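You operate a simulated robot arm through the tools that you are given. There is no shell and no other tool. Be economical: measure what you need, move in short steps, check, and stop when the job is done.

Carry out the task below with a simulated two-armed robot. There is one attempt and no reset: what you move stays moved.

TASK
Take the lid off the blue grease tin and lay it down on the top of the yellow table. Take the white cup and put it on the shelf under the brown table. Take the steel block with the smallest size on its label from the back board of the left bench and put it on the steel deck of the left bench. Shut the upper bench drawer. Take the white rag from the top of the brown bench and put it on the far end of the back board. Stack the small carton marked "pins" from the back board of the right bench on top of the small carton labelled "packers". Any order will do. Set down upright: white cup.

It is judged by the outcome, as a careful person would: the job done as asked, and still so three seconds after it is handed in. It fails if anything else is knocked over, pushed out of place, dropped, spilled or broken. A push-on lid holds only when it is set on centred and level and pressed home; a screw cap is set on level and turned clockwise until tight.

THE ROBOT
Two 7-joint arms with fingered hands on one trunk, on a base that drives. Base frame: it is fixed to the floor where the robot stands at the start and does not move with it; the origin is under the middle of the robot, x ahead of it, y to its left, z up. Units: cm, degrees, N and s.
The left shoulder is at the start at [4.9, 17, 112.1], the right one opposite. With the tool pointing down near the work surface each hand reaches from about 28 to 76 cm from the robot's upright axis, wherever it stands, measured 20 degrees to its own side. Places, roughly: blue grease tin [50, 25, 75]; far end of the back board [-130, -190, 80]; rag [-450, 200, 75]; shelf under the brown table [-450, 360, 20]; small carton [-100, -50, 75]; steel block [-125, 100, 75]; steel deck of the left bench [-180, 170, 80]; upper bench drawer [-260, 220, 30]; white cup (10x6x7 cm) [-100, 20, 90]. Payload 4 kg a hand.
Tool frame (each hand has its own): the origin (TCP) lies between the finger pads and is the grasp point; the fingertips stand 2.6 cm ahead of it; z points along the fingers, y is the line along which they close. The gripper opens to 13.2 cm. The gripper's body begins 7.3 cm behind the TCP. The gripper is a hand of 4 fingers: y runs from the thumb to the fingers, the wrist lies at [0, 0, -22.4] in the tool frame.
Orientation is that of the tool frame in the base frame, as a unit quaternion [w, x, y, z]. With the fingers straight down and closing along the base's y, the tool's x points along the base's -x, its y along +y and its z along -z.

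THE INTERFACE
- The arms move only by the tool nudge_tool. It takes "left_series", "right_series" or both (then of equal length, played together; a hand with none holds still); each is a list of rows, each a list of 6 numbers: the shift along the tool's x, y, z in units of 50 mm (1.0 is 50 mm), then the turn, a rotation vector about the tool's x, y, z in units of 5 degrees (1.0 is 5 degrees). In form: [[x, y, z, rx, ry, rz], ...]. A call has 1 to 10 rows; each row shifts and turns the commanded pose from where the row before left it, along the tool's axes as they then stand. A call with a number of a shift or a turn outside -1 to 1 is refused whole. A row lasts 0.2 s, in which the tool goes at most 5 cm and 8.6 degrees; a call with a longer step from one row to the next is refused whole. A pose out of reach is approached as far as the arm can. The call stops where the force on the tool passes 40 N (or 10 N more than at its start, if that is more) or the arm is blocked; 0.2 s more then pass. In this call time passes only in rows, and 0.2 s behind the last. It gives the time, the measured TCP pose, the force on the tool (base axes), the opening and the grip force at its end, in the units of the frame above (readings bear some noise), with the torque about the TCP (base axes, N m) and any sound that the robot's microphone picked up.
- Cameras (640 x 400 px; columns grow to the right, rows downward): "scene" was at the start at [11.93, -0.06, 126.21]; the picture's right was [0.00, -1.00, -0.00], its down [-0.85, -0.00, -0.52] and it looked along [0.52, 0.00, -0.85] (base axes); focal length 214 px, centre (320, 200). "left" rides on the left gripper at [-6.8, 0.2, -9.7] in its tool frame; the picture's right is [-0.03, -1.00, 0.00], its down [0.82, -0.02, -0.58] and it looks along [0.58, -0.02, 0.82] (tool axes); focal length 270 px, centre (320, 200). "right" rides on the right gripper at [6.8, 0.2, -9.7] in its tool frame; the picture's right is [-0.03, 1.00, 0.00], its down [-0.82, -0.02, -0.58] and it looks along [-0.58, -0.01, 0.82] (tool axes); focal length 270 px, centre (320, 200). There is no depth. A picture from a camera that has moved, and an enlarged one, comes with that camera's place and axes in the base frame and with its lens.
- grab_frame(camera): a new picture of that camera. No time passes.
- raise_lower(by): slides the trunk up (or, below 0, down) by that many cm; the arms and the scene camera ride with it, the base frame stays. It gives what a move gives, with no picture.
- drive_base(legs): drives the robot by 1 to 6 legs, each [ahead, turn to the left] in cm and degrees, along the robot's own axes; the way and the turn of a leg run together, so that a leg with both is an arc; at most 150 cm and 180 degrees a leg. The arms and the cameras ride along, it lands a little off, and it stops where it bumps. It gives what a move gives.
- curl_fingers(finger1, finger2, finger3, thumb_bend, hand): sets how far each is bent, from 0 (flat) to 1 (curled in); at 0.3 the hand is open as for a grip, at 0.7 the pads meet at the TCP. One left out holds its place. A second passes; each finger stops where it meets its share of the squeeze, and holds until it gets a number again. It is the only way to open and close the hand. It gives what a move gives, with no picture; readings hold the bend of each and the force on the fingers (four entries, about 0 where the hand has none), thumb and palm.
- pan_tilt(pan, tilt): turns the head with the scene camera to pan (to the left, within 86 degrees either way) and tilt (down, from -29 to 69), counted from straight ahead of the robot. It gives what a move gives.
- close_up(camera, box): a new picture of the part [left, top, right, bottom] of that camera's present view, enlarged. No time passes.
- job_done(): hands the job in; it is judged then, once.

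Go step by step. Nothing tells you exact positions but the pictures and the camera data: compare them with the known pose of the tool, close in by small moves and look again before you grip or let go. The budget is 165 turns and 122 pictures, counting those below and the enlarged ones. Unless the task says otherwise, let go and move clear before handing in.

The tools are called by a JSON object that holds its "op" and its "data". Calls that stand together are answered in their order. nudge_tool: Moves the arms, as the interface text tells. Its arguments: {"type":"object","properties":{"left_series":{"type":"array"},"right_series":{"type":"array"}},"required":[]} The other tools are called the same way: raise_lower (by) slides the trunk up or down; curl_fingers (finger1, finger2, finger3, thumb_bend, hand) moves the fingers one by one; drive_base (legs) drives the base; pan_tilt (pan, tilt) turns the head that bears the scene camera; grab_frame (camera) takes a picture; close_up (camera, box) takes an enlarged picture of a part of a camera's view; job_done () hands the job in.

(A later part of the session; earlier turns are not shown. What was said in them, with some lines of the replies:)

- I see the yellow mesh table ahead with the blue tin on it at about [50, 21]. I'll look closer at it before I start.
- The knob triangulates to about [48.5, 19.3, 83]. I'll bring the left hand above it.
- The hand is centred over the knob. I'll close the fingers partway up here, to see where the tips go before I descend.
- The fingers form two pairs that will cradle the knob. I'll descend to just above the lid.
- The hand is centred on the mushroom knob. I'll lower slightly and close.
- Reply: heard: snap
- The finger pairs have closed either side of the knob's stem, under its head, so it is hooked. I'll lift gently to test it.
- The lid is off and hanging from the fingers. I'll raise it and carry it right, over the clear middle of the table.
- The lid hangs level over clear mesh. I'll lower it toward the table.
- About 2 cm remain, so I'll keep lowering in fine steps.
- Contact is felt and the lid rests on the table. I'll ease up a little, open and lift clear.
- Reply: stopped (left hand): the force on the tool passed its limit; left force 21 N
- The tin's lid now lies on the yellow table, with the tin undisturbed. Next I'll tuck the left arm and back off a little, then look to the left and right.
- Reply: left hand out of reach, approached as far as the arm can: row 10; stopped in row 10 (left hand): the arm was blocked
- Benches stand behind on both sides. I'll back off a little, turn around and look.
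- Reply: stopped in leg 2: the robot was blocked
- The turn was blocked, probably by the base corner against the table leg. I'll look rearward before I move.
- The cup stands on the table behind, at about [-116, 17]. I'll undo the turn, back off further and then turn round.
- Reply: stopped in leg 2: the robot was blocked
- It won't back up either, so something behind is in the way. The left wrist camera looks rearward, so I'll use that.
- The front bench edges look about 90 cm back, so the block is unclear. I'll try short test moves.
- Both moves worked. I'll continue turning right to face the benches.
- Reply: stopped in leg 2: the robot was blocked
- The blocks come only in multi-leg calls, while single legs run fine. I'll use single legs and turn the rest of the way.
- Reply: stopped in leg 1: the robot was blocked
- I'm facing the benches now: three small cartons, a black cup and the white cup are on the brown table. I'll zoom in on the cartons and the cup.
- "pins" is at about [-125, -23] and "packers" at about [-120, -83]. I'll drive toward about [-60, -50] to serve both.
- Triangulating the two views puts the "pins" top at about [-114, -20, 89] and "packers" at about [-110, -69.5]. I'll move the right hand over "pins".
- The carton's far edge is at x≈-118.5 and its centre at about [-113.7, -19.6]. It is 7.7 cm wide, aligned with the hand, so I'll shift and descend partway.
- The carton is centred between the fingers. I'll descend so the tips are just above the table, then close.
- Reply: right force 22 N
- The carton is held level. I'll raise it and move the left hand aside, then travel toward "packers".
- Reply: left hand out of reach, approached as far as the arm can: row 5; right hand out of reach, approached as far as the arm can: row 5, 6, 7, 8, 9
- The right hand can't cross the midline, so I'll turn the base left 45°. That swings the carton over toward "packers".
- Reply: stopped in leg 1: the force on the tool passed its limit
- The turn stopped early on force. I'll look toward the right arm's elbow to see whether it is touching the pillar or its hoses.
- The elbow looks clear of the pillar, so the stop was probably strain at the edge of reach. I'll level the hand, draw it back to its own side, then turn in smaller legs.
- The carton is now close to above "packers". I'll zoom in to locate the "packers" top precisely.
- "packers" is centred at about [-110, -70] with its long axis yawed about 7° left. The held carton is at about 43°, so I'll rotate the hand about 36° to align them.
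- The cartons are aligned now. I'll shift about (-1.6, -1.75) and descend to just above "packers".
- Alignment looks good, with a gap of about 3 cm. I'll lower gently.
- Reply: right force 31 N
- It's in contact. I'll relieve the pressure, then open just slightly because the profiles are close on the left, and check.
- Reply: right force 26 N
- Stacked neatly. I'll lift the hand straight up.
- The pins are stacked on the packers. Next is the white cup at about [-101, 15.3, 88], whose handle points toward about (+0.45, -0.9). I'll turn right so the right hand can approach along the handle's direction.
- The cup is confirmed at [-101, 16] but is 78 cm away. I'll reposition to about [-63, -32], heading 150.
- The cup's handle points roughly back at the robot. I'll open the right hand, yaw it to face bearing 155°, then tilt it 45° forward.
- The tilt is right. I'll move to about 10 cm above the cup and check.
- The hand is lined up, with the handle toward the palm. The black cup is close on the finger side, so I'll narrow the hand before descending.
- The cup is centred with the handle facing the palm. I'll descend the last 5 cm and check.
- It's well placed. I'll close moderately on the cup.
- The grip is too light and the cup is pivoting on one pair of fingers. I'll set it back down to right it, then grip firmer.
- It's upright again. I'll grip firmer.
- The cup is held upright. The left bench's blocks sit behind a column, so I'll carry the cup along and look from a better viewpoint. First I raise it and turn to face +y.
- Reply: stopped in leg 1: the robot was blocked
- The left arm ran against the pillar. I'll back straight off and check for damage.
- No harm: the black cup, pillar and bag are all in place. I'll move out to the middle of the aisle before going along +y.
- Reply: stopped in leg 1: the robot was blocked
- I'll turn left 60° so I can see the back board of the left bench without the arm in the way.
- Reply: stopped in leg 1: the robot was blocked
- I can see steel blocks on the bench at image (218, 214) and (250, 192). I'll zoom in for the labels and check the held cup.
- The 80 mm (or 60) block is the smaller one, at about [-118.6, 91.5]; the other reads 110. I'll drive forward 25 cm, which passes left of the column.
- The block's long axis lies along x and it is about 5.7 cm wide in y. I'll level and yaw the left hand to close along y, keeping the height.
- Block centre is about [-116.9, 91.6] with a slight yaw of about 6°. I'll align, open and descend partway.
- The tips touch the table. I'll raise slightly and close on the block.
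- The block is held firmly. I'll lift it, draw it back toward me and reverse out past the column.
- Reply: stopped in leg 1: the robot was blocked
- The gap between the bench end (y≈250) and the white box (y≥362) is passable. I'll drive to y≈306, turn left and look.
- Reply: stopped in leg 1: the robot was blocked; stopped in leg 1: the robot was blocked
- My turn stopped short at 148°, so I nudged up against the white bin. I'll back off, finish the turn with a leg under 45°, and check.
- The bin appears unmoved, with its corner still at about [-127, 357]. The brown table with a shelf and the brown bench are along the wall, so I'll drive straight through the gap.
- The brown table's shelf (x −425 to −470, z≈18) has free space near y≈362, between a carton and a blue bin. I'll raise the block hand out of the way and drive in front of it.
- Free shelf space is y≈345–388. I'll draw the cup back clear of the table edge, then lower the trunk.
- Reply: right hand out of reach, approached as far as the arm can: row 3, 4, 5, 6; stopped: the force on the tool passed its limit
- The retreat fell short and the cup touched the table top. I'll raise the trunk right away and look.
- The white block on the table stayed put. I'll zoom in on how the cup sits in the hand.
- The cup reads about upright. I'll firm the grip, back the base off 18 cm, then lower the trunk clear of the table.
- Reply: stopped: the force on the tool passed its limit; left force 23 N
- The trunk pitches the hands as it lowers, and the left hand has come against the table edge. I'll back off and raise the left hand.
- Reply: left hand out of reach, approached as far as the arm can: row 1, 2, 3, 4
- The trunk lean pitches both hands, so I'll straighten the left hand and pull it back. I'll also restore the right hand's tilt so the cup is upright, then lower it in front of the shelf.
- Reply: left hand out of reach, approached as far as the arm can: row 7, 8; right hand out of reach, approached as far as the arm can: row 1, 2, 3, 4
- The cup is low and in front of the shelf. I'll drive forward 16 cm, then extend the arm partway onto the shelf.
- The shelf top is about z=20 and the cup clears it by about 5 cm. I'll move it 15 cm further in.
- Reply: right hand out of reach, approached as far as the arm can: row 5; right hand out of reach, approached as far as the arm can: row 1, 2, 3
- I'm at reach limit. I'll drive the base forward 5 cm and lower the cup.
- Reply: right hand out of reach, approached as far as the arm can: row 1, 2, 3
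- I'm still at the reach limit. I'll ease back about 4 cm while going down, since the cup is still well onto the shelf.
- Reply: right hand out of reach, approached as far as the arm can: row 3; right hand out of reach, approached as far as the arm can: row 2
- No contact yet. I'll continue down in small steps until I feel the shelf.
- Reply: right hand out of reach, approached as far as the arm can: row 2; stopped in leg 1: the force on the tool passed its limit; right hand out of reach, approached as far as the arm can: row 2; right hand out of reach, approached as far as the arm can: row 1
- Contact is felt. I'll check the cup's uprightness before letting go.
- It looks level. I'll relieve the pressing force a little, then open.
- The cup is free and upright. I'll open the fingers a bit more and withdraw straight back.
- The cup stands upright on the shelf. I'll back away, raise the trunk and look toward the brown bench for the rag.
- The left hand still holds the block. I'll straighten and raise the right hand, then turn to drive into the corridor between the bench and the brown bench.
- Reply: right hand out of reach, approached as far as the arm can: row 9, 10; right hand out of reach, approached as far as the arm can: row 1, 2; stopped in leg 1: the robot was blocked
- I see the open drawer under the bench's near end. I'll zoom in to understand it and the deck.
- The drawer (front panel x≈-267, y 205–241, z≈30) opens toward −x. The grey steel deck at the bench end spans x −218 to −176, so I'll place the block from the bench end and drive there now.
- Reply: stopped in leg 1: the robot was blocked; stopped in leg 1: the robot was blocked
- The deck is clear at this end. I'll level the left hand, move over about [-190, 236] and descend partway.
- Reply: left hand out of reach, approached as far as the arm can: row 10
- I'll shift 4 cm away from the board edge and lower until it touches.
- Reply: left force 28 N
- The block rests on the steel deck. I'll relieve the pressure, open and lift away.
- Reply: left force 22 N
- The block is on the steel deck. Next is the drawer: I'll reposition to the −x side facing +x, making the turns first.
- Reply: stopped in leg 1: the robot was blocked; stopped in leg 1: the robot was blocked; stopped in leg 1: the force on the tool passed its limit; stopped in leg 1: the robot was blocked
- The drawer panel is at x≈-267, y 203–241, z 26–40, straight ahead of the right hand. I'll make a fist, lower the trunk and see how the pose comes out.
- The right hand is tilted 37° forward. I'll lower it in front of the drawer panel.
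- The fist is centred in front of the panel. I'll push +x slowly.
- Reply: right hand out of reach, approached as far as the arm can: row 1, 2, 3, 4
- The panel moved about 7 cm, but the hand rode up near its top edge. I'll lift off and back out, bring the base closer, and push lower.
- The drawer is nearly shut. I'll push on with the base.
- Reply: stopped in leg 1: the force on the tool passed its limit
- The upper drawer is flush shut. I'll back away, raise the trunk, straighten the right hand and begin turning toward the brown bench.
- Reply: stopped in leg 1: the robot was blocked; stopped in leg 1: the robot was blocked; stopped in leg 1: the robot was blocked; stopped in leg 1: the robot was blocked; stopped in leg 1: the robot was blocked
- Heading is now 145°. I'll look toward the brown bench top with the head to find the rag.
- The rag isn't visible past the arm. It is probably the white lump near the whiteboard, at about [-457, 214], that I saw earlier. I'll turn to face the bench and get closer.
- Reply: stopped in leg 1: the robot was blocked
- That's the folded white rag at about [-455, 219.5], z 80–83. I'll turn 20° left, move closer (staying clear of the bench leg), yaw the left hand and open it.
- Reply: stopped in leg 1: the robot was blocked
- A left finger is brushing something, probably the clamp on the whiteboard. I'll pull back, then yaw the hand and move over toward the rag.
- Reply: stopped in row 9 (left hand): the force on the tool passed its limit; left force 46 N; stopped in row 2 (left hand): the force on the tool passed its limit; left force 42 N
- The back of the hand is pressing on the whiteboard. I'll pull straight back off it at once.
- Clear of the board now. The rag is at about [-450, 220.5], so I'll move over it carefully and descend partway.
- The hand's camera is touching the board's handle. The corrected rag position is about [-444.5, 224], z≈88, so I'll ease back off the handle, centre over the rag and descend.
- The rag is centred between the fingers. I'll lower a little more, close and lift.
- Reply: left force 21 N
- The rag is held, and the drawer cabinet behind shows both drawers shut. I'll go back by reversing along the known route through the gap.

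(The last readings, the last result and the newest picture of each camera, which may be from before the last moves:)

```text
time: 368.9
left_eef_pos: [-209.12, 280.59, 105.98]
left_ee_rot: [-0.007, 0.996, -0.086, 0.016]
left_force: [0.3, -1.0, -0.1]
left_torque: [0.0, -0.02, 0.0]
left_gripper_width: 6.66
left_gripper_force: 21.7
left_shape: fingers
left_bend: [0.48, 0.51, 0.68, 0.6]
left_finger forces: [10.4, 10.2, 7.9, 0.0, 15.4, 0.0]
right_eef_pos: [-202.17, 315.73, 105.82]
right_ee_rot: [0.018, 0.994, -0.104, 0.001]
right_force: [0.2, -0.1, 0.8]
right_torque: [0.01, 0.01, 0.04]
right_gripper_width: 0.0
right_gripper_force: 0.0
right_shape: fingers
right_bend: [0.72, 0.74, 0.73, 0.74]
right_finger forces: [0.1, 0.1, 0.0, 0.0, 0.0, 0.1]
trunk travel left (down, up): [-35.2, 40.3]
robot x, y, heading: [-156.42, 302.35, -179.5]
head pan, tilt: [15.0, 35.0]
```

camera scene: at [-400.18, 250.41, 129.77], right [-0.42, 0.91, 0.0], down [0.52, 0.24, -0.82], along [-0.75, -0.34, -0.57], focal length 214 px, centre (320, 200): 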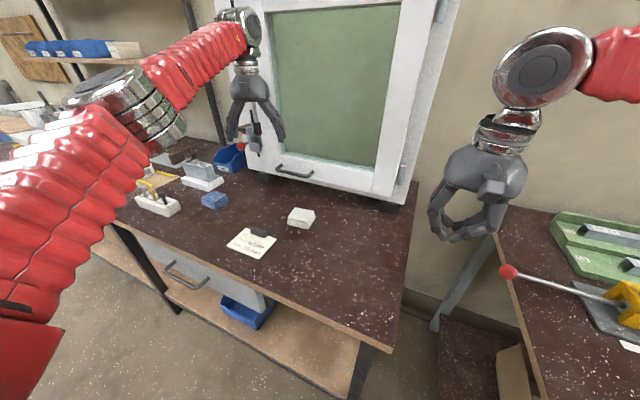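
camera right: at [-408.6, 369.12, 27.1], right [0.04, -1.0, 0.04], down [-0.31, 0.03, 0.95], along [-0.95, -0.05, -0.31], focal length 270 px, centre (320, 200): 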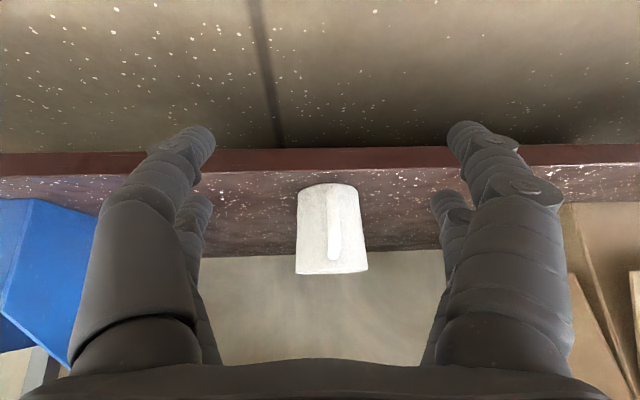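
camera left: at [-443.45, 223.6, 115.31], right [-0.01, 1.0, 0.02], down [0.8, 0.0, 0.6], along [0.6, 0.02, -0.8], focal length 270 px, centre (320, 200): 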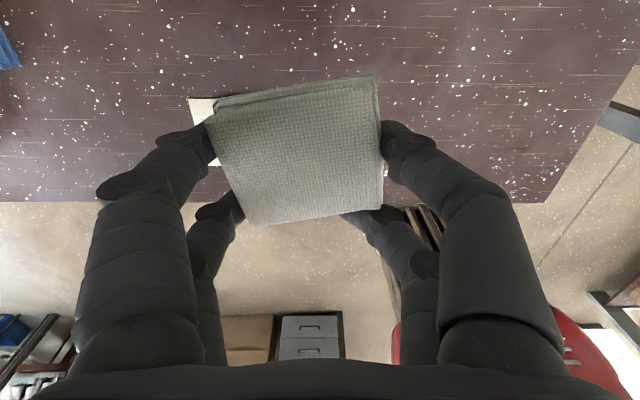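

{"op": "drive_base", "data": {"legs": [[-118, 0]]}}

{"op": "drive_base", "data": {"legs": [[0, 44]]}}

{"op": "drive_base", "data": {"legs": [[0, 44]]}}

```text
time: 375.0
left_eef_pos: [-89.6, 281.92, 105.93]
left_ee_rot: [-0.007, 0.997, -0.074, 0.017]
left_force: [0.1, 0.1, -0.7]
left_torque: [-0.01, 0.01, -0.02]
left_gripper_width: 6.67
left_gripper_force: 22.0
left_shape: fingers
left_bend: [0.48, 0.51, 0.68, 0.6]
left_finger forces: [10.2, 10.0, 7.7, 0.0, 15.3, 0.1]
right_eef_pos: [-83.44, 317.13, 105.76]
right_ee_rot: [0.019, 0.996, -0.092, 0.002]
right_force: [1.2, 0.2, 0.0]
right_torque: [-0.02, 0.03, -0.02]
right_gripper_width: 0.0
right_gripper_force: 0.0
right_shape: fingers
right_bend: [0.72, 0.74, 0.73, 0.74]
right_finger forces: [0.0, 0.0, 0.0, 0.0, 0.0, 0.1]
trunk travel left (down, up): [-35.2, 40.3]
robot x, y, heading: [-37.09, 304.92, -178.3]
head pan, tilt: [15.0, 35.0]
```

```text
time: 377.6
left_eef_pos: [-59.26, 252.14, 106.3]
left_ee_rot: [-0.013, 0.954, 0.3, 0.011]
left_force: [0.2, -0.3, -0.4]
left_torque: [-0.01, 0.04, 0.02]
left_gripper_width: 6.66
left_gripper_force: 21.6
left_shape: fingers
left_bend: [0.48, 0.51, 0.68, 0.6]
left_finger forces: [10.4, 10.0, 7.4, 0.1, 15.3, 0.1]
right_eef_pos: [-79.13, 281.98, 106.21]
right_ee_rot: [0.016, 0.96, 0.278, 0.003]
right_force: [0.5, -0.7, 2.9]
right_torque: [-0.02, 0.07, 0.0]
right_gripper_width: 0.0
right_gripper_force: 0.0
right_shape: fingers
right_bend: [0.72, 0.74, 0.73, 0.74]
right_finger forces: [0.0, 0.0, 0.1, 0.0, 0.0, 0.0]
trunk travel left (down, up): [-35.2, 40.3]
robot x, y, heading: [-40.66, 307.89, -133.9]
head pan, tilt: [15.0, 35.0]
stopped in leg 1: the robot was blocked; the commanded pose is now the measured one
```

```text
time: 379.4
left_eef_pos: [-29.53, 249.58, 106.33]
left_ee_rot: [-0.017, 0.844, 0.537, 0.009]
left_force: [-1.0, -0.6, -0.9]
left_torque: [0.03, -0.05, 0.02]
left_gripper_width: 6.65
left_gripper_force: 21.6
left_shape: fingers
left_bend: [0.48, 0.51, 0.68, 0.61]
left_finger forces: [10.3, 9.9, 7.4, 0.0, 15.3, 0.0]
right_eef_pos: [-61.05, 266.61, 107.78]
right_ee_rot: [0.052, 0.85, 0.521, 0.064]
right_force: [0.4, -0.2, 1.3]
right_torque: [0.01, -0.01, 0.02]
right_gripper_width: 0.0
right_gripper_force: 0.1
right_shape: fingers
right_bend: [0.72, 0.74, 0.73, 0.74]
right_finger forces: [0.1, 0.1, 0.1, 0.0, 0.0, 0.0]
trunk travel left (down, up): [-35.2, 40.3]
robot x, y, heading: [-43.96, 308.42, -102.7]
head pan, tilt: [15.0, 35.0]
stopped in leg 1: the robot was blocked; the commanded pose is now the measured one
```

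{"op": "drive_base", "data": {"legs": [[0, 16]]}}

{"op": "drive_base", "data": {"legs": [[60, 0]]}}

```text
time: 380.6
left_eef_pos: [-18.1, 254.08, 106.33]
left_ee_rot: [-0.016, 0.784, 0.62, 0.006]
left_force: [0.7, 0.2, 0.3]
left_torque: [-0.03, -0.03, -0.04]
left_gripper_width: 6.65
left_gripper_force: 21.2
left_shape: fingers
left_bend: [0.48, 0.51, 0.68, 0.6]
left_finger forces: [10.1, 9.8, 7.2, 0.1, 15.1, 0.1]
right_eef_pos: [-53.04, 263.91, 109.18]
right_ee_rot: [0.06, 0.797, 0.598, 0.057]
right_force: [0.3, 0.3, 0.2]
right_torque: [0.0, -0.01, -0.02]
right_gripper_width: 0.03
right_gripper_force: 0.1
right_shape: fingers
right_bend: [0.72, 0.74, 0.73, 0.74]
right_finger forces: [0.0, 0.0, 0.0, 0.0, 0.1, 0.0]
trunk travel left (down, up): [-35.2, 40.3]
robot x, y, heading: [-44.97, 308.46, -90.9]
head pan, tilt: [15.0, 35.0]
stopped in leg 1: the robot was blocked; the commanded pose is now the measured one
```

```text
time: 383.9
left_eef_pos: [-19.26, 194.16, 106.23]
left_ee_rot: [-0.016, 0.785, 0.619, 0.007]
left_force: [0.0, 0.3, 0.0]
left_torque: [0.02, -0.02, 0.02]
left_gripper_width: 6.63
left_gripper_force: 21.4
left_shape: fingers
left_bend: [0.48, 0.51, 0.68, 0.6]
left_finger forces: [10.2, 9.8, 7.1, 0.0, 15.3, 0.0]
right_eef_pos: [-54.25, 204.15, 109.26]
right_ee_rot: [0.059, 0.797, 0.598, 0.059]
right_force: [0.3, -0.1, -0.2]
right_torque: [0.0, 0.01, -0.01]
right_gripper_width: 0.0
right_gripper_force: 0.0
right_shape: fingers
right_bend: [0.72, 0.74, 0.73, 0.74]
right_finger forces: [0.0, 0.0, 0.0, 0.0, 0.0, 0.1]
trunk travel left (down, up): [-35.2, 40.3]
robot x, y, heading: [-46.0, 249.01, -90.9]
head pan, tilt: [15.0, 35.0]
```

{"op": "drive_base", "data": {"legs": [[0, 8]]}}

{"op": "drive_base", "data": {"legs": [[110, 0]]}}

```text
time: 385.0
left_eef_pos: [-11.88, 198.62, 106.34]
left_ee_rot: [-0.017, 0.739, 0.673, 0.006]
left_force: [1.0, 0.3, 0.4]
left_torque: [-0.01, 0.1, -0.02]
left_gripper_width: 6.66
left_gripper_force: 20.9
left_shape: fingers
left_bend: [0.48, 0.51, 0.69, 0.6]
left_finger forces: [10.3, 9.7, 6.9, 0.0, 15.2, 0.1]
right_eef_pos: [-48.34, 203.33, 111.39]
right_ee_rot: [0.081, 0.759, 0.644, 0.055]
right_force: [-6.5, 3.8, 22.8]
right_torque: [-0.34, -0.18, -0.05]
right_gripper_width: 0.0
right_gripper_force: 0.0
right_shape: fingers
right_bend: [0.72, 0.74, 0.73, 0.74]
right_finger forces: [0.0, 0.1, 0.0, 0.1, 0.0, 0.0]
trunk travel left (down, up): [-35.2, 40.3]
robot x, y, heading: [-46.82, 249.49, -82.6]
head pan, tilt: [15.0, 35.0]
```

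```text
time: 385.7
left_eef_pos: [-11.47, 198.36, 106.53]
left_ee_rot: [-0.018, 0.739, 0.673, 0.005]
left_force: [0.2, -0.7, -0.8]
left_torque: [0.01, 0.02, -0.01]
left_gripper_width: 6.62
left_gripper_force: 20.7
left_shape: fingers
left_bend: [0.48, 0.51, 0.69, 0.6]
left_finger forces: [10.3, 9.7, 6.9, 0.0, 15.2, 0.1]
right_eef_pos: [-48.14, 203.04, 111.69]
right_ee_rot: [0.085, 0.757, 0.645, 0.054]
right_force: [-0.8, -0.7, 0.6]
right_torque: [0.01, 0.01, -0.02]
right_gripper_width: 0.0
right_gripper_force: 0.0
right_shape: fingers
right_bend: [0.72, 0.74, 0.73, 0.74]
right_finger forces: [0.1, 0.0, 0.1, 0.1, 0.0, 0.0]
trunk travel left (down, up): [-35.2, 40.3]
robot x, y, heading: [-47.05, 248.68, -82.7]
head pan, tilt: [15.0, 35.0]
stopped in leg 1: the robot was blocked; the commanded pose is now the measured one
```

The right arm feels a contact. I'll look at it before moving further.

{"op": "pan_tilt", "data": {"pan": -55, "tilt": 30}}

{"op": "grab_frame", "data": {"camera": "scene"}}

```text
time: 387.1
left_eef_pos: [-11.47, 198.47, 106.58]
left_ee_rot: [-0.016, 0.74, 0.673, 0.005]
left_force: [-0.1, 0.2, -0.2]
left_torque: [0.0, 0.03, 0.03]
left_gripper_width: 6.64
left_gripper_force: 20.8
left_shape: fingers
left_bend: [0.48, 0.51, 0.69, 0.6]
left_finger forces: [10.2, 9.8, 7.0, 0.0, 15.3, 0.0]
right_eef_pos: [-48.12, 203.02, 111.72]
right_ee_rot: [0.084, 0.758, 0.645, 0.054]
right_force: [0.3, -0.2, -0.1]
right_torque: [0.01, -0.03, -0.04]
right_gripper_width: 0.03
right_gripper_force: 0.0
right_shape: fingers
right_bend: [0.72, 0.74, 0.73, 0.74]
right_finger forces: [0.0, 0.0, 0.0, 0.0, 0.0, 0.0]
trunk travel left (down, up): [-35.2, 40.3]
robot x, y, heading: [-46.7, 248.33, -83.0]
head pan, tilt: [-55.0, 30.0]
```

```text
5 pictures are left
camera scene: at [-52.95, 237.5, 130.47], right [-0.67, 0.74, 0.0], down [0.37, 0.34, -0.87], along [-0.64, -0.58, -0.5], focal length 214 px, centre (320, 200)
```

scene: 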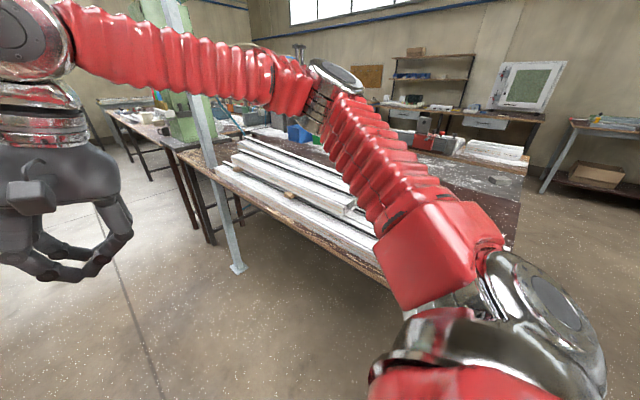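

The arm is actually clear, so the reading was just dynamics. I'll steer a bit further from the column and continue.

{"op": "drive_base", "data": {"legs": [[0, 3]]}}

{"op": "drive_base", "data": {"legs": [[100, 0]]}}

{"op": "drive_base", "data": {"legs": [[0, -10]]}}

```text
time: 388.3
left_eef_pos: [-9.01, 200.47, 106.72]
left_ee_rot: [-0.018, 0.721, 0.693, 0.005]
left_force: [-0.3, -0.4, -0.2]
left_torque: [0.02, 0.02, -0.01]
left_gripper_width: 6.61
left_gripper_force: 20.8
left_shape: fingers
left_bend: [0.48, 0.51, 0.69, 0.6]
left_finger forces: [10.1, 9.6, 7.0, 0.1, 15.2, 0.0]
right_eef_pos: [-46.1, 202.83, 112.06]
right_ee_rot: [0.09, 0.745, 0.658, 0.061]
right_force: [-0.2, -0.6, 0.1]
right_torque: [0.03, -0.02, 0.0]
right_gripper_width: 0.02
right_gripper_force: 0.1
right_shape: fingers
right_bend: [0.72, 0.74, 0.73, 0.74]
right_finger forces: [0.0, 0.0, 0.1, 0.0, 0.0, 0.0]
trunk travel left (down, up): [-35.2, 40.3]
robot x, y, heading: [-47.53, 248.77, -80.2]
head pan, tilt: [-55.0, 30.0]
stopped in leg 1: the robot was blocked; the commanded pose is now the measured one
```

```text
time: 393.6
left_eef_pos: [9.48, 100.14, 106.61]
left_ee_rot: [-0.018, 0.72, 0.694, 0.005]
left_force: [-0.1, 0.4, 0.0]
left_torque: [0.03, -0.02, -0.02]
left_gripper_width: 6.64
left_gripper_force: 20.8
left_shape: fingers
left_bend: [0.48, 0.51, 0.69, 0.6]
left_finger forces: [10.1, 9.8, 7.0, 0.1, 15.3, 0.0]
right_eef_pos: [-27.88, 102.35, 112.16]
right_ee_rot: [0.091, 0.744, 0.659, 0.061]
right_force: [0.0, 0.4, -0.4]
right_torque: [0.02, -0.01, 0.01]
right_gripper_width: 0.02
right_gripper_force: 0.1
right_shape: fingers
right_bend: [0.72, 0.74, 0.73, 0.74]
right_finger forces: [0.0, 0.1, 0.0, 0.0, 0.0, 0.1]
trunk travel left (down, up): [-35.2, 40.3]
robot x, y, heading: [-29.22, 148.46, -79.9]
head pan, tilt: [-55.0, 30.0]
```

```text
time: 394.7
left_eef_pos: [0.24, 94.1, 106.73]
left_ee_rot: [-0.016, 0.779, 0.626, 0.007]
left_force: [-0.9, -0.4, -0.3]
left_torque: [0.03, 0.01, 0.0]
left_gripper_width: 6.66
left_gripper_force: 20.5
left_shape: fingers
left_bend: [0.48, 0.51, 0.69, 0.6]
left_finger forces: [10.1, 9.6, 6.8, 0.0, 15.2, 0.0]
right_eef_pos: [-36.03, 102.87, 112.24]
right_ee_rot: [0.095, 0.8, 0.59, 0.053]
right_force: [0.0, 0.0, -0.3]
right_torque: [0.01, -0.01, 0.0]
right_gripper_width: 0.02
right_gripper_force: 0.0
right_shape: fingers
right_bend: [0.72, 0.74, 0.73, 0.74]
right_finger forces: [0.0, 0.0, 0.0, 0.0, 0.0, 0.0]
trunk travel left (down, up): [-35.2, 40.3]
robot x, y, heading: [-27.78, 147.74, -89.8]
head pan, tilt: [-55.0, 30.0]
```

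{"op": "drive_base", "data": {"legs": [[120, 0]]}}

{"op": "drive_base", "data": {"legs": [[110, 0]]}}

```text
time: 400.9
left_eef_pos: [-0.69, -28.53, 106.9]
left_ee_rot: [-0.017, 0.782, 0.623, 0.006]
left_force: [-0.7, 0.2, -0.1]
left_torque: [0.02, 0.0, 0.05]
left_gripper_width: 6.65
left_gripper_force: 20.5
left_shape: fingers
left_bend: [0.48, 0.51, 0.69, 0.6]
left_finger forces: [10.1, 9.6, 6.7, 0.0, 15.2, 0.1]
right_eef_pos: [-36.9, -19.61, 112.24]
right_ee_rot: [0.095, 0.803, 0.586, 0.052]
right_force: [-1.0, -0.1, -0.8]
right_torque: [-0.02, -0.01, 0.0]
right_gripper_width: 0.02
right_gripper_force: 0.1
right_shape: fingers
right_bend: [0.72, 0.74, 0.73, 0.74]
right_finger forces: [0.1, 0.0, 0.0, 0.0, 0.0, 0.0]
trunk travel left (down, up): [-35.2, 40.3]
robot x, y, heading: [-28.2, 25.65, -90.4]
head pan, tilt: [-55.0, 30.0]
```

```text
time: 406.6
left_eef_pos: [-1.01, -140.57, 106.78]
left_ee_rot: [-0.016, 0.78, 0.625, 0.007]
left_force: [0.7, -0.7, -0.3]
left_torque: [-0.01, -0.01, 0.05]
left_gripper_width: 6.64
left_gripper_force: 20.7
left_shape: fingers
left_bend: [0.48, 0.51, 0.69, 0.6]
left_finger forces: [10.1, 9.6, 6.8, 0.0, 15.2, 0.1]
right_eef_pos: [-37.19, -131.5, 112.32]
right_ee_rot: [0.096, 0.801, 0.588, 0.052]
right_force: [0.2, -0.2, -0.2]
right_torque: [0.02, -0.02, 0.04]
right_gripper_width: 0.0
right_gripper_force: 0.1
right_shape: fingers
right_bend: [0.72, 0.74, 0.73, 0.74]
right_finger forces: [0.0, 0.0, 0.0, 0.1, 0.1, 0.0]
trunk travel left (down, up): [-35.2, 40.3]
robot x, y, heading: [-29.19, -86.29, -90.2]
head pan, tilt: [-55.0, 30.0]
```

{"op": "drive_base", "data": {"legs": [[82, 0]]}}

{"op": "drive_base", "data": {"legs": [[0, -42]]}}

{"op": "drive_base", "data": {"legs": [[0, -42]]}}

{"op": "pan_tilt", "data": {"pan": 0, "tilt": 35}}

```text
time: 410.9
left_eef_pos: [-3.46, -222.04, 106.86]
left_ee_rot: [-0.018, 0.788, 0.615, 0.006]
left_force: [-0.2, -0.3, -1.5]
left_torque: [0.06, 0.05, 0.0]
left_gripper_width: 6.62
left_gripper_force: 20.5
left_shape: fingers
left_bend: [0.48, 0.51, 0.69, 0.6]
left_finger forces: [10.1, 9.6, 6.6, 0.1, 15.2, 0.0]
right_eef_pos: [-39.64, -212.35, 112.3]
right_ee_rot: [0.096, 0.808, 0.579, 0.051]
right_force: [-0.3, 0.0, 0.3]
right_torque: [0.02, 0.0, -0.02]
right_gripper_width: 0.0
right_gripper_force: 0.1
right_shape: fingers
right_bend: [0.72, 0.74, 0.73, 0.74]
right_finger forces: [0.0, 0.0, 0.0, 0.0, 0.1, 0.0]
trunk travel left (down, up): [-35.2, 40.3]
robot x, y, heading: [-29.77, -167.0, -91.2]
head pan, tilt: [-55.0, 30.0]
```

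```text
time: 413.3
left_eef_pos: [-47.26, -225.69, 106.8]
left_ee_rot: [-0.014, 0.956, 0.292, 0.012]
left_force: [0.5, -0.4, 0.0]
left_torque: [0.02, 0.02, -0.01]
left_gripper_width: 6.63
left_gripper_force: 20.4
left_shape: fingers
left_bend: [0.48, 0.51, 0.69, 0.61]
left_finger forces: [9.8, 9.4, 6.2, 0.0, 15.0, 0.1]
right_eef_pos: [-67.33, -194.27, 112.28]
right_ee_rot: [0.109, 0.962, 0.25, 0.014]
right_force: [0.7, 0.2, 0.2]
right_torque: [0.03, 0.01, 0.01]
right_gripper_width: 0.0
right_gripper_force: 0.1
right_shape: fingers
right_bend: [0.72, 0.74, 0.73, 0.74]
right_finger forces: [0.1, 0.1, 0.1, 0.0, 0.0, 0.0]
trunk travel left (down, up): [-35.2, 40.3]
robot x, y, heading: [-26.97, -169.9, -133.6]
head pan, tilt: [-55.0, 30.0]
```

```text
time: 415.6
left_eef_pos: [-79.8, -197.45, 106.94]
left_ee_rot: [-0.008, 0.997, -0.074, 0.015]
left_force: [-0.3, -0.4, 0.3]
left_torque: [-0.02, 0.03, -0.01]
left_gripper_width: 6.63
left_gripper_force: 20.3
left_shape: fingers
left_bend: [0.48, 0.51, 0.7, 0.61]
left_finger forces: [9.7, 9.3, 5.5, 0.0, 15.4, 0.0]
right_eef_pos: [-73.29, -160.72, 112.53]
right_ee_rot: [0.105, 0.987, -0.116, -0.028]
right_force: [0.4, 0.6, 0.5]
right_torque: [0.0, 0.02, -0.01]
right_gripper_width: 0.03
right_gripper_force: 0.1
right_shape: fingers
right_bend: [0.72, 0.74, 0.73, 0.74]
right_finger forces: [0.0, 0.0, 0.0, 0.1, 0.0, 0.1]
trunk travel left (down, up): [-35.2, 40.3]
robot x, y, heading: [-26.95, -174.3, -175.5]
head pan, tilt: [-55.0, 30.0]
```

```text
time: 416.9
left_eef_pos: [-79.74, -197.52, 107.04]
left_ee_rot: [-0.007, 0.997, -0.076, 0.015]
left_force: [0.0, -0.4, -0.6]
left_torque: [0.01, 0.0, 0.0]
left_gripper_width: 6.59
left_gripper_force: 19.9
left_shape: fingers
left_bend: [0.48, 0.51, 0.7, 0.61]
left_finger forces: [9.7, 9.5, 5.5, 0.1, 15.5, 0.0]
right_eef_pos: [-73.4, -160.87, 112.56]
right_ee_rot: [0.105, 0.987, -0.116, -0.027]
right_force: [0.1, 0.0, -0.2]
right_torque: [0.0, 0.0, 0.01]
right_gripper_width: 0.0
right_gripper_force: 0.0
right_shape: fingers
right_bend: [0.72, 0.74, 0.73, 0.74]
right_finger forces: [0.0, 0.0, 0.0, 0.0, 0.0, 0.1]
trunk travel left (down, up): [-35.2, 40.3]
robot x, y, heading: [-26.79, -174.35, -175.4]
head pan, tilt: [0.0, 35.0]
```

{"op": "grab_frame", "data": {"camera": "scene"}}

```text
4 pictures are left
camera scene: at [-40.86, -175.72, 129.69], right [-0.08, 1.0, 0.0], down [0.57, 0.05, -0.82], along [-0.82, -0.07, -0.57], focal length 214 px, centre (320, 200)
```

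scene: 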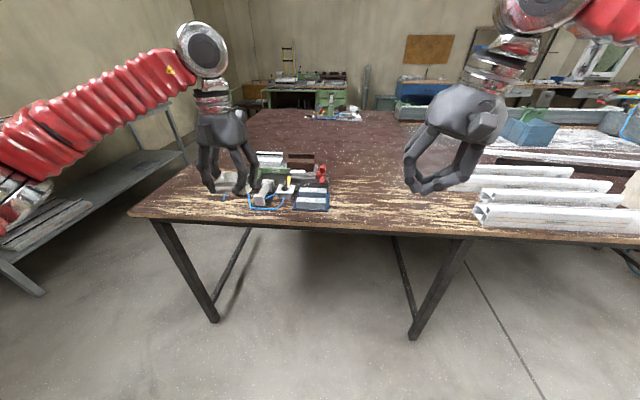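

The far end of the board (y −212 to −245) beyond the tool tray is clear. I'll turn 18° left and drive in, targeting about [-122, -227].

{"op": "drive_base", "data": {"legs": [[0, 18]]}}

{"op": "drive_base", "data": {"legs": [[36, 0]]}}

```text
time: 418.3
left_eef_pos: [-69.43, -212.84, 106.97]
left_ee_rot: [-0.011, 0.996, 0.086, 0.014]
left_force: [-0.4, 0.2, -0.8]
left_torque: [0.01, -0.01, 0.01]
left_gripper_width: 6.64
left_gripper_force: 20.1
left_shape: fingers
left_bend: [0.48, 0.51, 0.7, 0.61]
left_finger forces: [9.4, 9.3, 5.1, 0.0, 15.4, 0.0]
right_eef_pos: [-75.05, -176.04, 112.51]
right_ee_rot: [0.109, 0.993, 0.044, -0.011]
right_force: [0.0, -0.3, 0.0]
right_torque: [-0.02, 0.0, 0.0]
right_gripper_width: 0.01
right_gripper_force: 0.1
right_shape: fingers
right_bend: [0.72, 0.74, 0.73, 0.74]
right_finger forces: [0.1, 0.1, 0.0, 0.0, 0.0, 0.1]
trunk travel left (down, up): [-35.2, 40.3]
robot x, y, heading: [-27.34, -172.65, -156.8]
head pan, tilt: [0.0, 35.0]
```

```text
time: 420.6
left_eef_pos: [-102.31, -226.5, 107.0]
left_ee_rot: [-0.011, 0.996, 0.084, 0.015]
left_force: [-0.5, -0.1, -0.6]
left_torque: [-0.01, -0.03, -0.01]
left_gripper_width: 6.62
left_gripper_force: 20.1
left_shape: fingers
left_bend: [0.48, 0.51, 0.7, 0.61]
left_finger forces: [9.9, 9.4, 5.2, 0.0, 15.8, 0.0]
right_eef_pos: [-107.79, -189.75, 112.49]
right_ee_rot: [0.108, 0.993, 0.042, -0.01]
right_force: [0.1, 0.4, 0.0]
right_torque: [-0.01, -0.02, -0.02]
right_gripper_width: 0.0
right_gripper_force: 0.0
right_shape: fingers
right_bend: [0.72, 0.74, 0.73, 0.74]
right_finger forces: [0.1, 0.1, 0.0, 0.1, 0.0, 0.1]
trunk travel left (down, up): [-35.2, 40.3]
robot x, y, heading: [-60.04, -186.21, -157.0]
head pan, tilt: [0.0, 35.0]
```

{"op": "nudge_tool", "data": {"left_series": [[-0.7, -0.08, 0, 0, 0, 0], [-0.7, -0.08, 0, 0, 0, 0], [-0.7, -0.08, 0, 0, 0, 0], [-0.7, -0.08, 0.3, 0, 0, 0], [-0.6, -0.08, 0.5, 0, 0, 0]]}}

{"op": "pan_tilt", "data": {"pan": 12, "tilt": 45}}

{"op": "grab_frame", "data": {"camera": "scene"}}

```text
time: 421.8
left_eef_pos: [-119.31, -227.01, 102.6]
left_ee_rot: [-0.01, 0.996, 0.082, 0.013]
left_force: [1.1, -0.1, -0.6]
left_torque: [0.0, -0.02, 0.02]
left_gripper_width: 6.62
left_gripper_force: 20.0
left_shape: fingers
left_bend: [0.48, 0.51, 0.7, 0.61]
left_finger forces: [9.7, 9.3, 4.8, 0.1, 15.8, 0.1]
right_eef_pos: [-107.72, -189.58, 112.58]
right_ee_rot: [0.109, 0.993, 0.04, -0.01]
right_force: [0.2, 1.3, -1.1]
right_torque: [-0.02, -0.02, 0.0]
right_gripper_width: 0.04
right_gripper_force: 0.0
right_shape: fingers
right_bend: [0.72, 0.74, 0.73, 0.74]
right_finger forces: [0.1, 0.0, 0.0, 0.0, 0.1, 0.0]
trunk travel left (down, up): [-35.2, 40.3]
robot x, y, heading: [-59.89, -186.75, -157.2]
head pan, tilt: [0.0, 35.0]
```

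```text
time: 422.5
left_eef_pos: [-119.23, -227.33, 102.7]
left_ee_rot: [-0.01, 0.996, 0.084, 0.014]
left_force: [0.2, 0.3, -0.3]
left_torque: [-0.03, -0.05, -0.03]
left_gripper_width: 6.63
left_gripper_force: 19.6
left_shape: fingers
left_bend: [0.48, 0.51, 0.7, 0.61]
left_finger forces: [9.7, 9.3, 4.8, 0.1, 15.8, 0.0]
right_eef_pos: [-107.7, -189.69, 112.59]
right_ee_rot: [0.109, 0.993, 0.041, -0.01]
right_force: [0.1, 0.0, -0.6]
right_torque: [0.03, -0.02, 0.0]
right_gripper_width: 0.0
right_gripper_force: 0.0
right_shape: fingers
right_bend: [0.72, 0.74, 0.73, 0.74]
right_finger forces: [0.0, 0.0, 0.0, 0.0, 0.1, 0.1]
trunk travel left (down, up): [-35.2, 40.3]
robot x, y, heading: [-60.22, -186.6, -157.2]
head pan, tilt: [12.0, 45.0]
```

```text
3 pictures are left
camera scene: at [-71.48, -193.14, 128.21], right [-0.57, 0.82, 0.0], down [0.58, 0.4, -0.71], along [-0.58, -0.4, -0.71], focal length 214 px, centre (320, 200)
```

scene: 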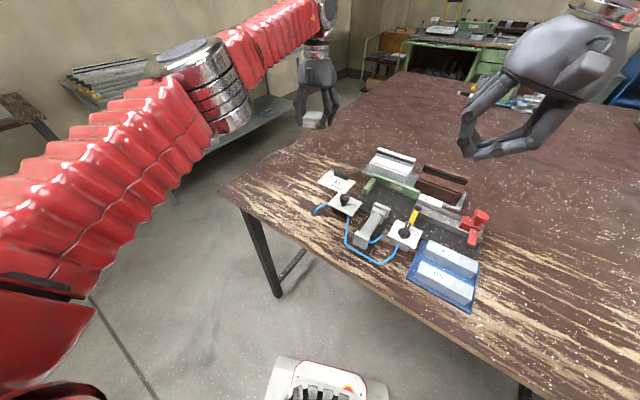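

The drop point is too near the card on the tool tray. I'll shift farther out toward the end, to about [-126, -233], then lower.

{"op": "drive_base", "data": {"legs": [[6, 0]]}}

{"op": "nudge_tool", "data": {"left_series": [[-0.1, 0.4, 0, 0, 0, 0], [-0.1, 0.3, 0, 0, 0, 0], [0, 0, 0.7, 0, 0, 0], [0, 0, 0.7, 0, 0, 0], [0, 0, 0.7, 0, 0, 0], [0, 0, 0.5, 0, 0, 0]]}}

{"op": "grab_frame", "data": {"camera": "scene"}}

```text
time: 423.5
left_eef_pos: [-124.92, -229.66, 102.48]
left_ee_rot: [-0.011, 0.996, 0.085, 0.015]
left_force: [-0.5, 1.1, -0.3]
left_torque: [0.05, -0.06, -0.04]
left_gripper_width: 6.63
left_gripper_force: 20.3
left_shape: fingers
left_bend: [0.48, 0.51, 0.7, 0.61]
left_finger forces: [9.7, 9.3, 4.9, 0.0, 15.9, 0.1]
right_eef_pos: [-113.51, -192.09, 112.46]
right_ee_rot: [0.109, 0.993, 0.042, -0.009]
right_force: [-0.2, 0.9, -0.1]
right_torque: [0.06, -0.05, 0.0]
right_gripper_width: 0.0
right_gripper_force: 0.0
right_shape: fingers
right_bend: [0.72, 0.74, 0.73, 0.74]
right_finger forces: [0.0, 0.0, 0.0, 0.0, 0.0, 0.1]
trunk travel left (down, up): [-35.2, 40.3]
robot x, y, heading: [-65.7, -189.25, -157.3]
head pan, tilt: [12.0, 45.0]
```

```text
time: 424.9
left_eef_pos: [-123.71, -232.61, 89.47]
left_ee_rot: [-0.01, 0.996, 0.084, 0.014]
left_force: [-0.2, 0.0, -0.6]
left_torque: [-0.01, -0.02, 0.01]
left_gripper_width: 6.6
left_gripper_force: 19.0
left_shape: fingers
left_bend: [0.48, 0.51, 0.7, 0.61]
left_finger forces: [9.6, 9.3, 4.5, 0.0, 15.8, 0.0]
left hand out of reach, approached as far as the arm can: row 1, 2
right_eef_pos: [-113.25, -192.03, 112.65]
right_ee_rot: [0.109, 0.993, 0.042, -0.01]
right_force: [-0.2, 0.1, 1.0]
right_torque: [0.02, 0.01, 0.03]
right_gripper_width: 0.01
right_gripper_force: 0.0
right_shape: fingers
right_bend: [0.72, 0.74, 0.73, 0.74]
right_finger forces: [0.1, 0.1, 0.0, 0.0, 0.0, 0.0]
trunk travel left (down, up): [-35.2, 40.3]
robot x, y, heading: [-65.47, -188.73, -157.1]
head pan, tilt: [12.0, 45.0]
```

```text
2 pictures are left
camera scene: at [-77.04, -195.53, 128.21], right [-0.57, 0.82, 0.0], down [0.58, 0.4, -0.71], along [-0.58, -0.4, -0.71], focal length 214 px, centre (320, 200)
```

scene: 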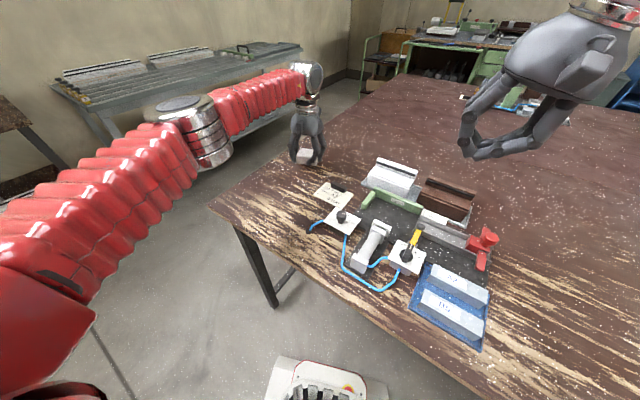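

The rag is over the board's far end, clear of the tray and card. I'll lower to contact.

{"op": "nudge_tool", "data": {"left_series": [[0, 0, 0.15, 0, 0, 0], [0, 0, 0.15, 0, 0, 0]]}}

{"op": "nudge_tool", "data": {"left_series": [[0, 0, 0.12, 0, 0, 0]]}}

```text
time: 425.5
left_eef_pos: [-123.56, -232.76, 88.03]
left_ee_rot: [-0.01, 0.996, 0.084, 0.014]
left_force: [0.0, 0.1, -0.3]
left_torque: [-0.04, 0.0, 0.0]
left_gripper_width: 6.62
left_gripper_force: 19.1
left_shape: fingers
left_bend: [0.48, 0.51, 0.7, 0.61]
left_finger forces: [9.7, 9.1, 4.6, 0.0, 15.7, 0.0]
right_eef_pos: [-113.27, -192.03, 112.63]
right_ee_rot: [0.108, 0.993, 0.042, -0.011]
right_force: [0.7, 0.7, -0.8]
right_torque: [0.01, -0.01, 0.01]
right_gripper_width: 0.03
right_gripper_force: 0.1
right_shape: fingers
right_bend: [0.72, 0.74, 0.73, 0.74]
right_finger forces: [0.1, 0.0, 0.0, 0.1, 0.0, 0.0]
trunk travel left (down, up): [-35.2, 40.3]
robot x, y, heading: [-65.7, -188.39, -157.3]
head pan, tilt: [12.0, 45.0]
```

```text
time: 425.9
left_eef_pos: [-123.8, -232.82, 87.52]
left_ee_rot: [-0.01, 0.996, 0.084, 0.014]
left_force: [-0.5, -0.5, -0.7]
left_torque: [0.0, 0.0, 0.0]
left_gripper_width: 6.61
left_gripper_force: 19.4
left_shape: fingers
left_bend: [0.48, 0.51, 0.7, 0.61]
left_finger forces: [9.7, 9.2, 4.6, 0.0, 15.8, 0.0]
right_eef_pos: [-113.28, -192.04, 112.64]
right_ee_rot: [0.109, 0.993, 0.041, -0.01]
right_force: [-0.6, -0.5, -0.5]
right_torque: [-0.01, -0.02, -0.02]
right_gripper_width: 0.0
right_gripper_force: 0.1
right_shape: fingers
right_bend: [0.72, 0.74, 0.73, 0.74]
right_finger forces: [0.0, 0.1, 0.0, 0.0, 0.0, 0.1]
trunk travel left (down, up): [-35.2, 40.3]
robot x, y, heading: [-65.77, -188.97, -157.1]
head pan, tilt: [12.0, 45.0]
```

{"op": "nudge_tool", "data": {"left_series": [[0, 0, 0.1, 0, 0, 0], [0, 0, 0.08, 0, 0, 0]]}}

```text
time: 426.5
left_eef_pos: [-123.6, -232.75, 87.17]
left_ee_rot: [-0.009, 0.997, 0.083, 0.009]
left_force: [-2.7, -0.4, 32.1]
left_torque: [-1.57, -0.13, -0.19]
left_gripper_width: 6.66
left_gripper_force: 32.2
left_shape: fingers
left_bend: [0.49, 0.53, 0.7, 0.61]
left_finger forces: [17.6, 27.3, 5.2, 0.0, 14.7, 0.1]
right_eef_pos: [-113.07, -191.82, 112.87]
right_ee_rot: [0.109, 0.993, 0.042, -0.011]
right_force: [0.8, -0.7, -0.2]
right_torque: [0.01, 0.03, -0.01]
right_gripper_width: 0.0
right_gripper_force: 0.1
right_shape: fingers
right_bend: [0.72, 0.74, 0.73, 0.74]
right_finger forces: [0.1, 0.0, 0.0, 0.1, 0.0, 0.0]
trunk travel left (down, up): [-35.2, 40.3]
robot x, y, heading: [-65.69, -188.4, -157.1]
head pan, tilt: [12.0, 45.0]
```

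Contact. I'll relieve the force, open gently and lift away.

{"op": "nudge_tool", "data": {"left_series": [[0, 0, -0.1, 0, 0, 0]]}}

{"op": "curl_fingers", "data": {"hand": "left", "finger1": 0.4, "finger2": 0.4, "finger3": 0.4, "thumb_bend": 0.42}}

{"op": "nudge_tool", "data": {"left_series": [[0, 0, -0.2, 0, 0, 0], [0, 0, -0.5, 0, 0, 0], [0, 0, -0.8, 0, 0, 0], [0, 0, -0.9, 0, 0, 0], [0, 0, -0.9, 0, 0, 0]]}}

{"op": "grab_frame", "data": {"camera": "scene"}}

```text
time: 426.9
left_eef_pos: [-123.7, -232.65, 87.26]
left_ee_rot: [-0.01, 0.996, 0.083, 0.012]
left_force: [-6.2, -0.5, 19.4]
left_torque: [-1.08, 0.27, -0.33]
left_gripper_width: 6.61
left_gripper_force: 27.3
left_shape: fingers
left_bend: [0.5, 0.53, 0.7, 0.61]
left_finger forces: [19.6, 14.6, 5.1, 0.1, 15.2, 0.0]
right_eef_pos: [-113.18, -191.93, 112.69]
right_ee_rot: [0.11, 0.993, 0.041, -0.01]
right_force: [0.0, 0.7, 0.6]
right_torque: [0.0, 0.01, 0.01]
right_gripper_width: 0.01
right_gripper_force: 0.1
right_shape: fingers
right_bend: [0.72, 0.74, 0.73, 0.74]
right_finger forces: [0.0, 0.1, 0.1, 0.0, 0.1, 0.1]
trunk travel left (down, up): [-35.2, 40.3]
robot x, y, heading: [-65.89, -188.68, -156.9]
head pan, tilt: [12.0, 45.0]
```

```text
time: 427.9
left_eef_pos: [-123.7, -232.64, 87.26]
left_ee_rot: [-0.01, 0.996, 0.084, 0.013]
left_force: [-4.9, 4.8, 20.9]
left_torque: [-1.04, 0.45, -0.37]
left_gripper_width: 9.03
left_gripper_force: 10.5
left_shape: fingers
left_bend: [0.47, 0.4, 0.4, 0.42]
left_finger forces: [20.2, 0.0, 0.0, 0.0, 0.0, 0.1]
right_eef_pos: [-113.15, -191.76, 112.75]
right_ee_rot: [0.109, 0.993, 0.041, -0.011]
right_force: [0.0, -0.3, 0.3]
right_torque: [-0.03, -0.03, 0.01]
right_gripper_width: 0.0
right_gripper_force: 0.0
right_shape: fingers
right_bend: [0.72, 0.74, 0.73, 0.74]
right_finger forces: [0.0, 0.0, 0.1, 0.0, 0.0, 0.0]
trunk travel left (down, up): [-35.2, 40.3]
robot x, y, heading: [-65.74, -188.64, -157.2]
head pan, tilt: [12.0, 45.0]
```

```text
time: 429.1
left_eef_pos: [-123.87, -232.69, 103.68]
left_ee_rot: [-0.009, 0.996, 0.082, 0.014]
left_force: [0.3, 0.9, -0.3]
left_torque: [-0.09, -0.01, 0.03]
left_gripper_width: 9.65
left_gripper_force: 0.0
left_shape: fingers
left_bend: [0.4, 0.4, 0.4, 0.42]
left_finger forces: [0.0, 0.0, 0.0, 0.0, 0.0, 0.1]
right_eef_pos: [-113.3, -191.69, 112.61]
right_ee_rot: [0.11, 0.993, 0.041, -0.01]
right_force: [-0.1, 0.7, 0.3]
right_torque: [-0.07, -0.02, 0.01]
right_gripper_width: 0.0
right_gripper_force: 0.1
right_shape: fingers
right_bend: [0.72, 0.74, 0.73, 0.74]
right_finger forces: [0.0, 0.0, 0.0, 0.0, 0.0, 0.0]
trunk travel left (down, up): [-35.2, 40.3]
robot x, y, heading: [-65.77, -188.77, -157.1]
head pan, tilt: [12.0, 45.0]
```

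```text
1 pictures are left
camera scene: at [-77.06, -195.21, 128.23], right [-0.57, 0.82, 0.0], down [0.58, 0.4, -0.71], along [-0.58, -0.41, -0.71], focal length 214 px, centre (320, 200)
```

scene: 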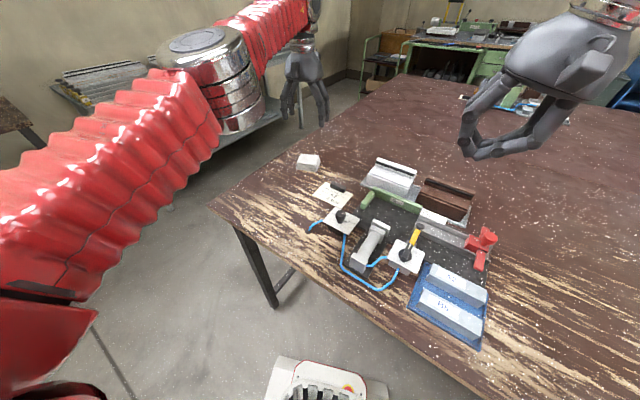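

The rag lies on the far end of the back board, with the hand clear and the tray undisturbed. All the tasks are done, so I'm handing in.

{"op": "job_done", "data": {}}

```text
The job is handed in.
```

I did all six tasks and handed the job in; I don't have the verdict.

- **Lid:** off the blue grease tin and lying on the yellow table.
- **Cup:** upright on the shelf under the brown table.
- **Steel block:** the 80 mm one, the smaller of the two I saw (the other reads 110 mm), is on the left bench's steel deck.
- **Drawer:** the upper bench drawer is flush shut.
- **Rag:** on the far end of the right bench's back board, next to the tool tray.
- **Cartons:** "pins" is stacked on "packers".

On the way I bumped the white bin, the green pillar, the edge of the brown table and the whiteboard on the brown bench. The held cup also touched the brown table's top once. Nothing looked knocked over or damaged in the pictures afterwards, but I didn't re-measure the brown table or the whiteboard.
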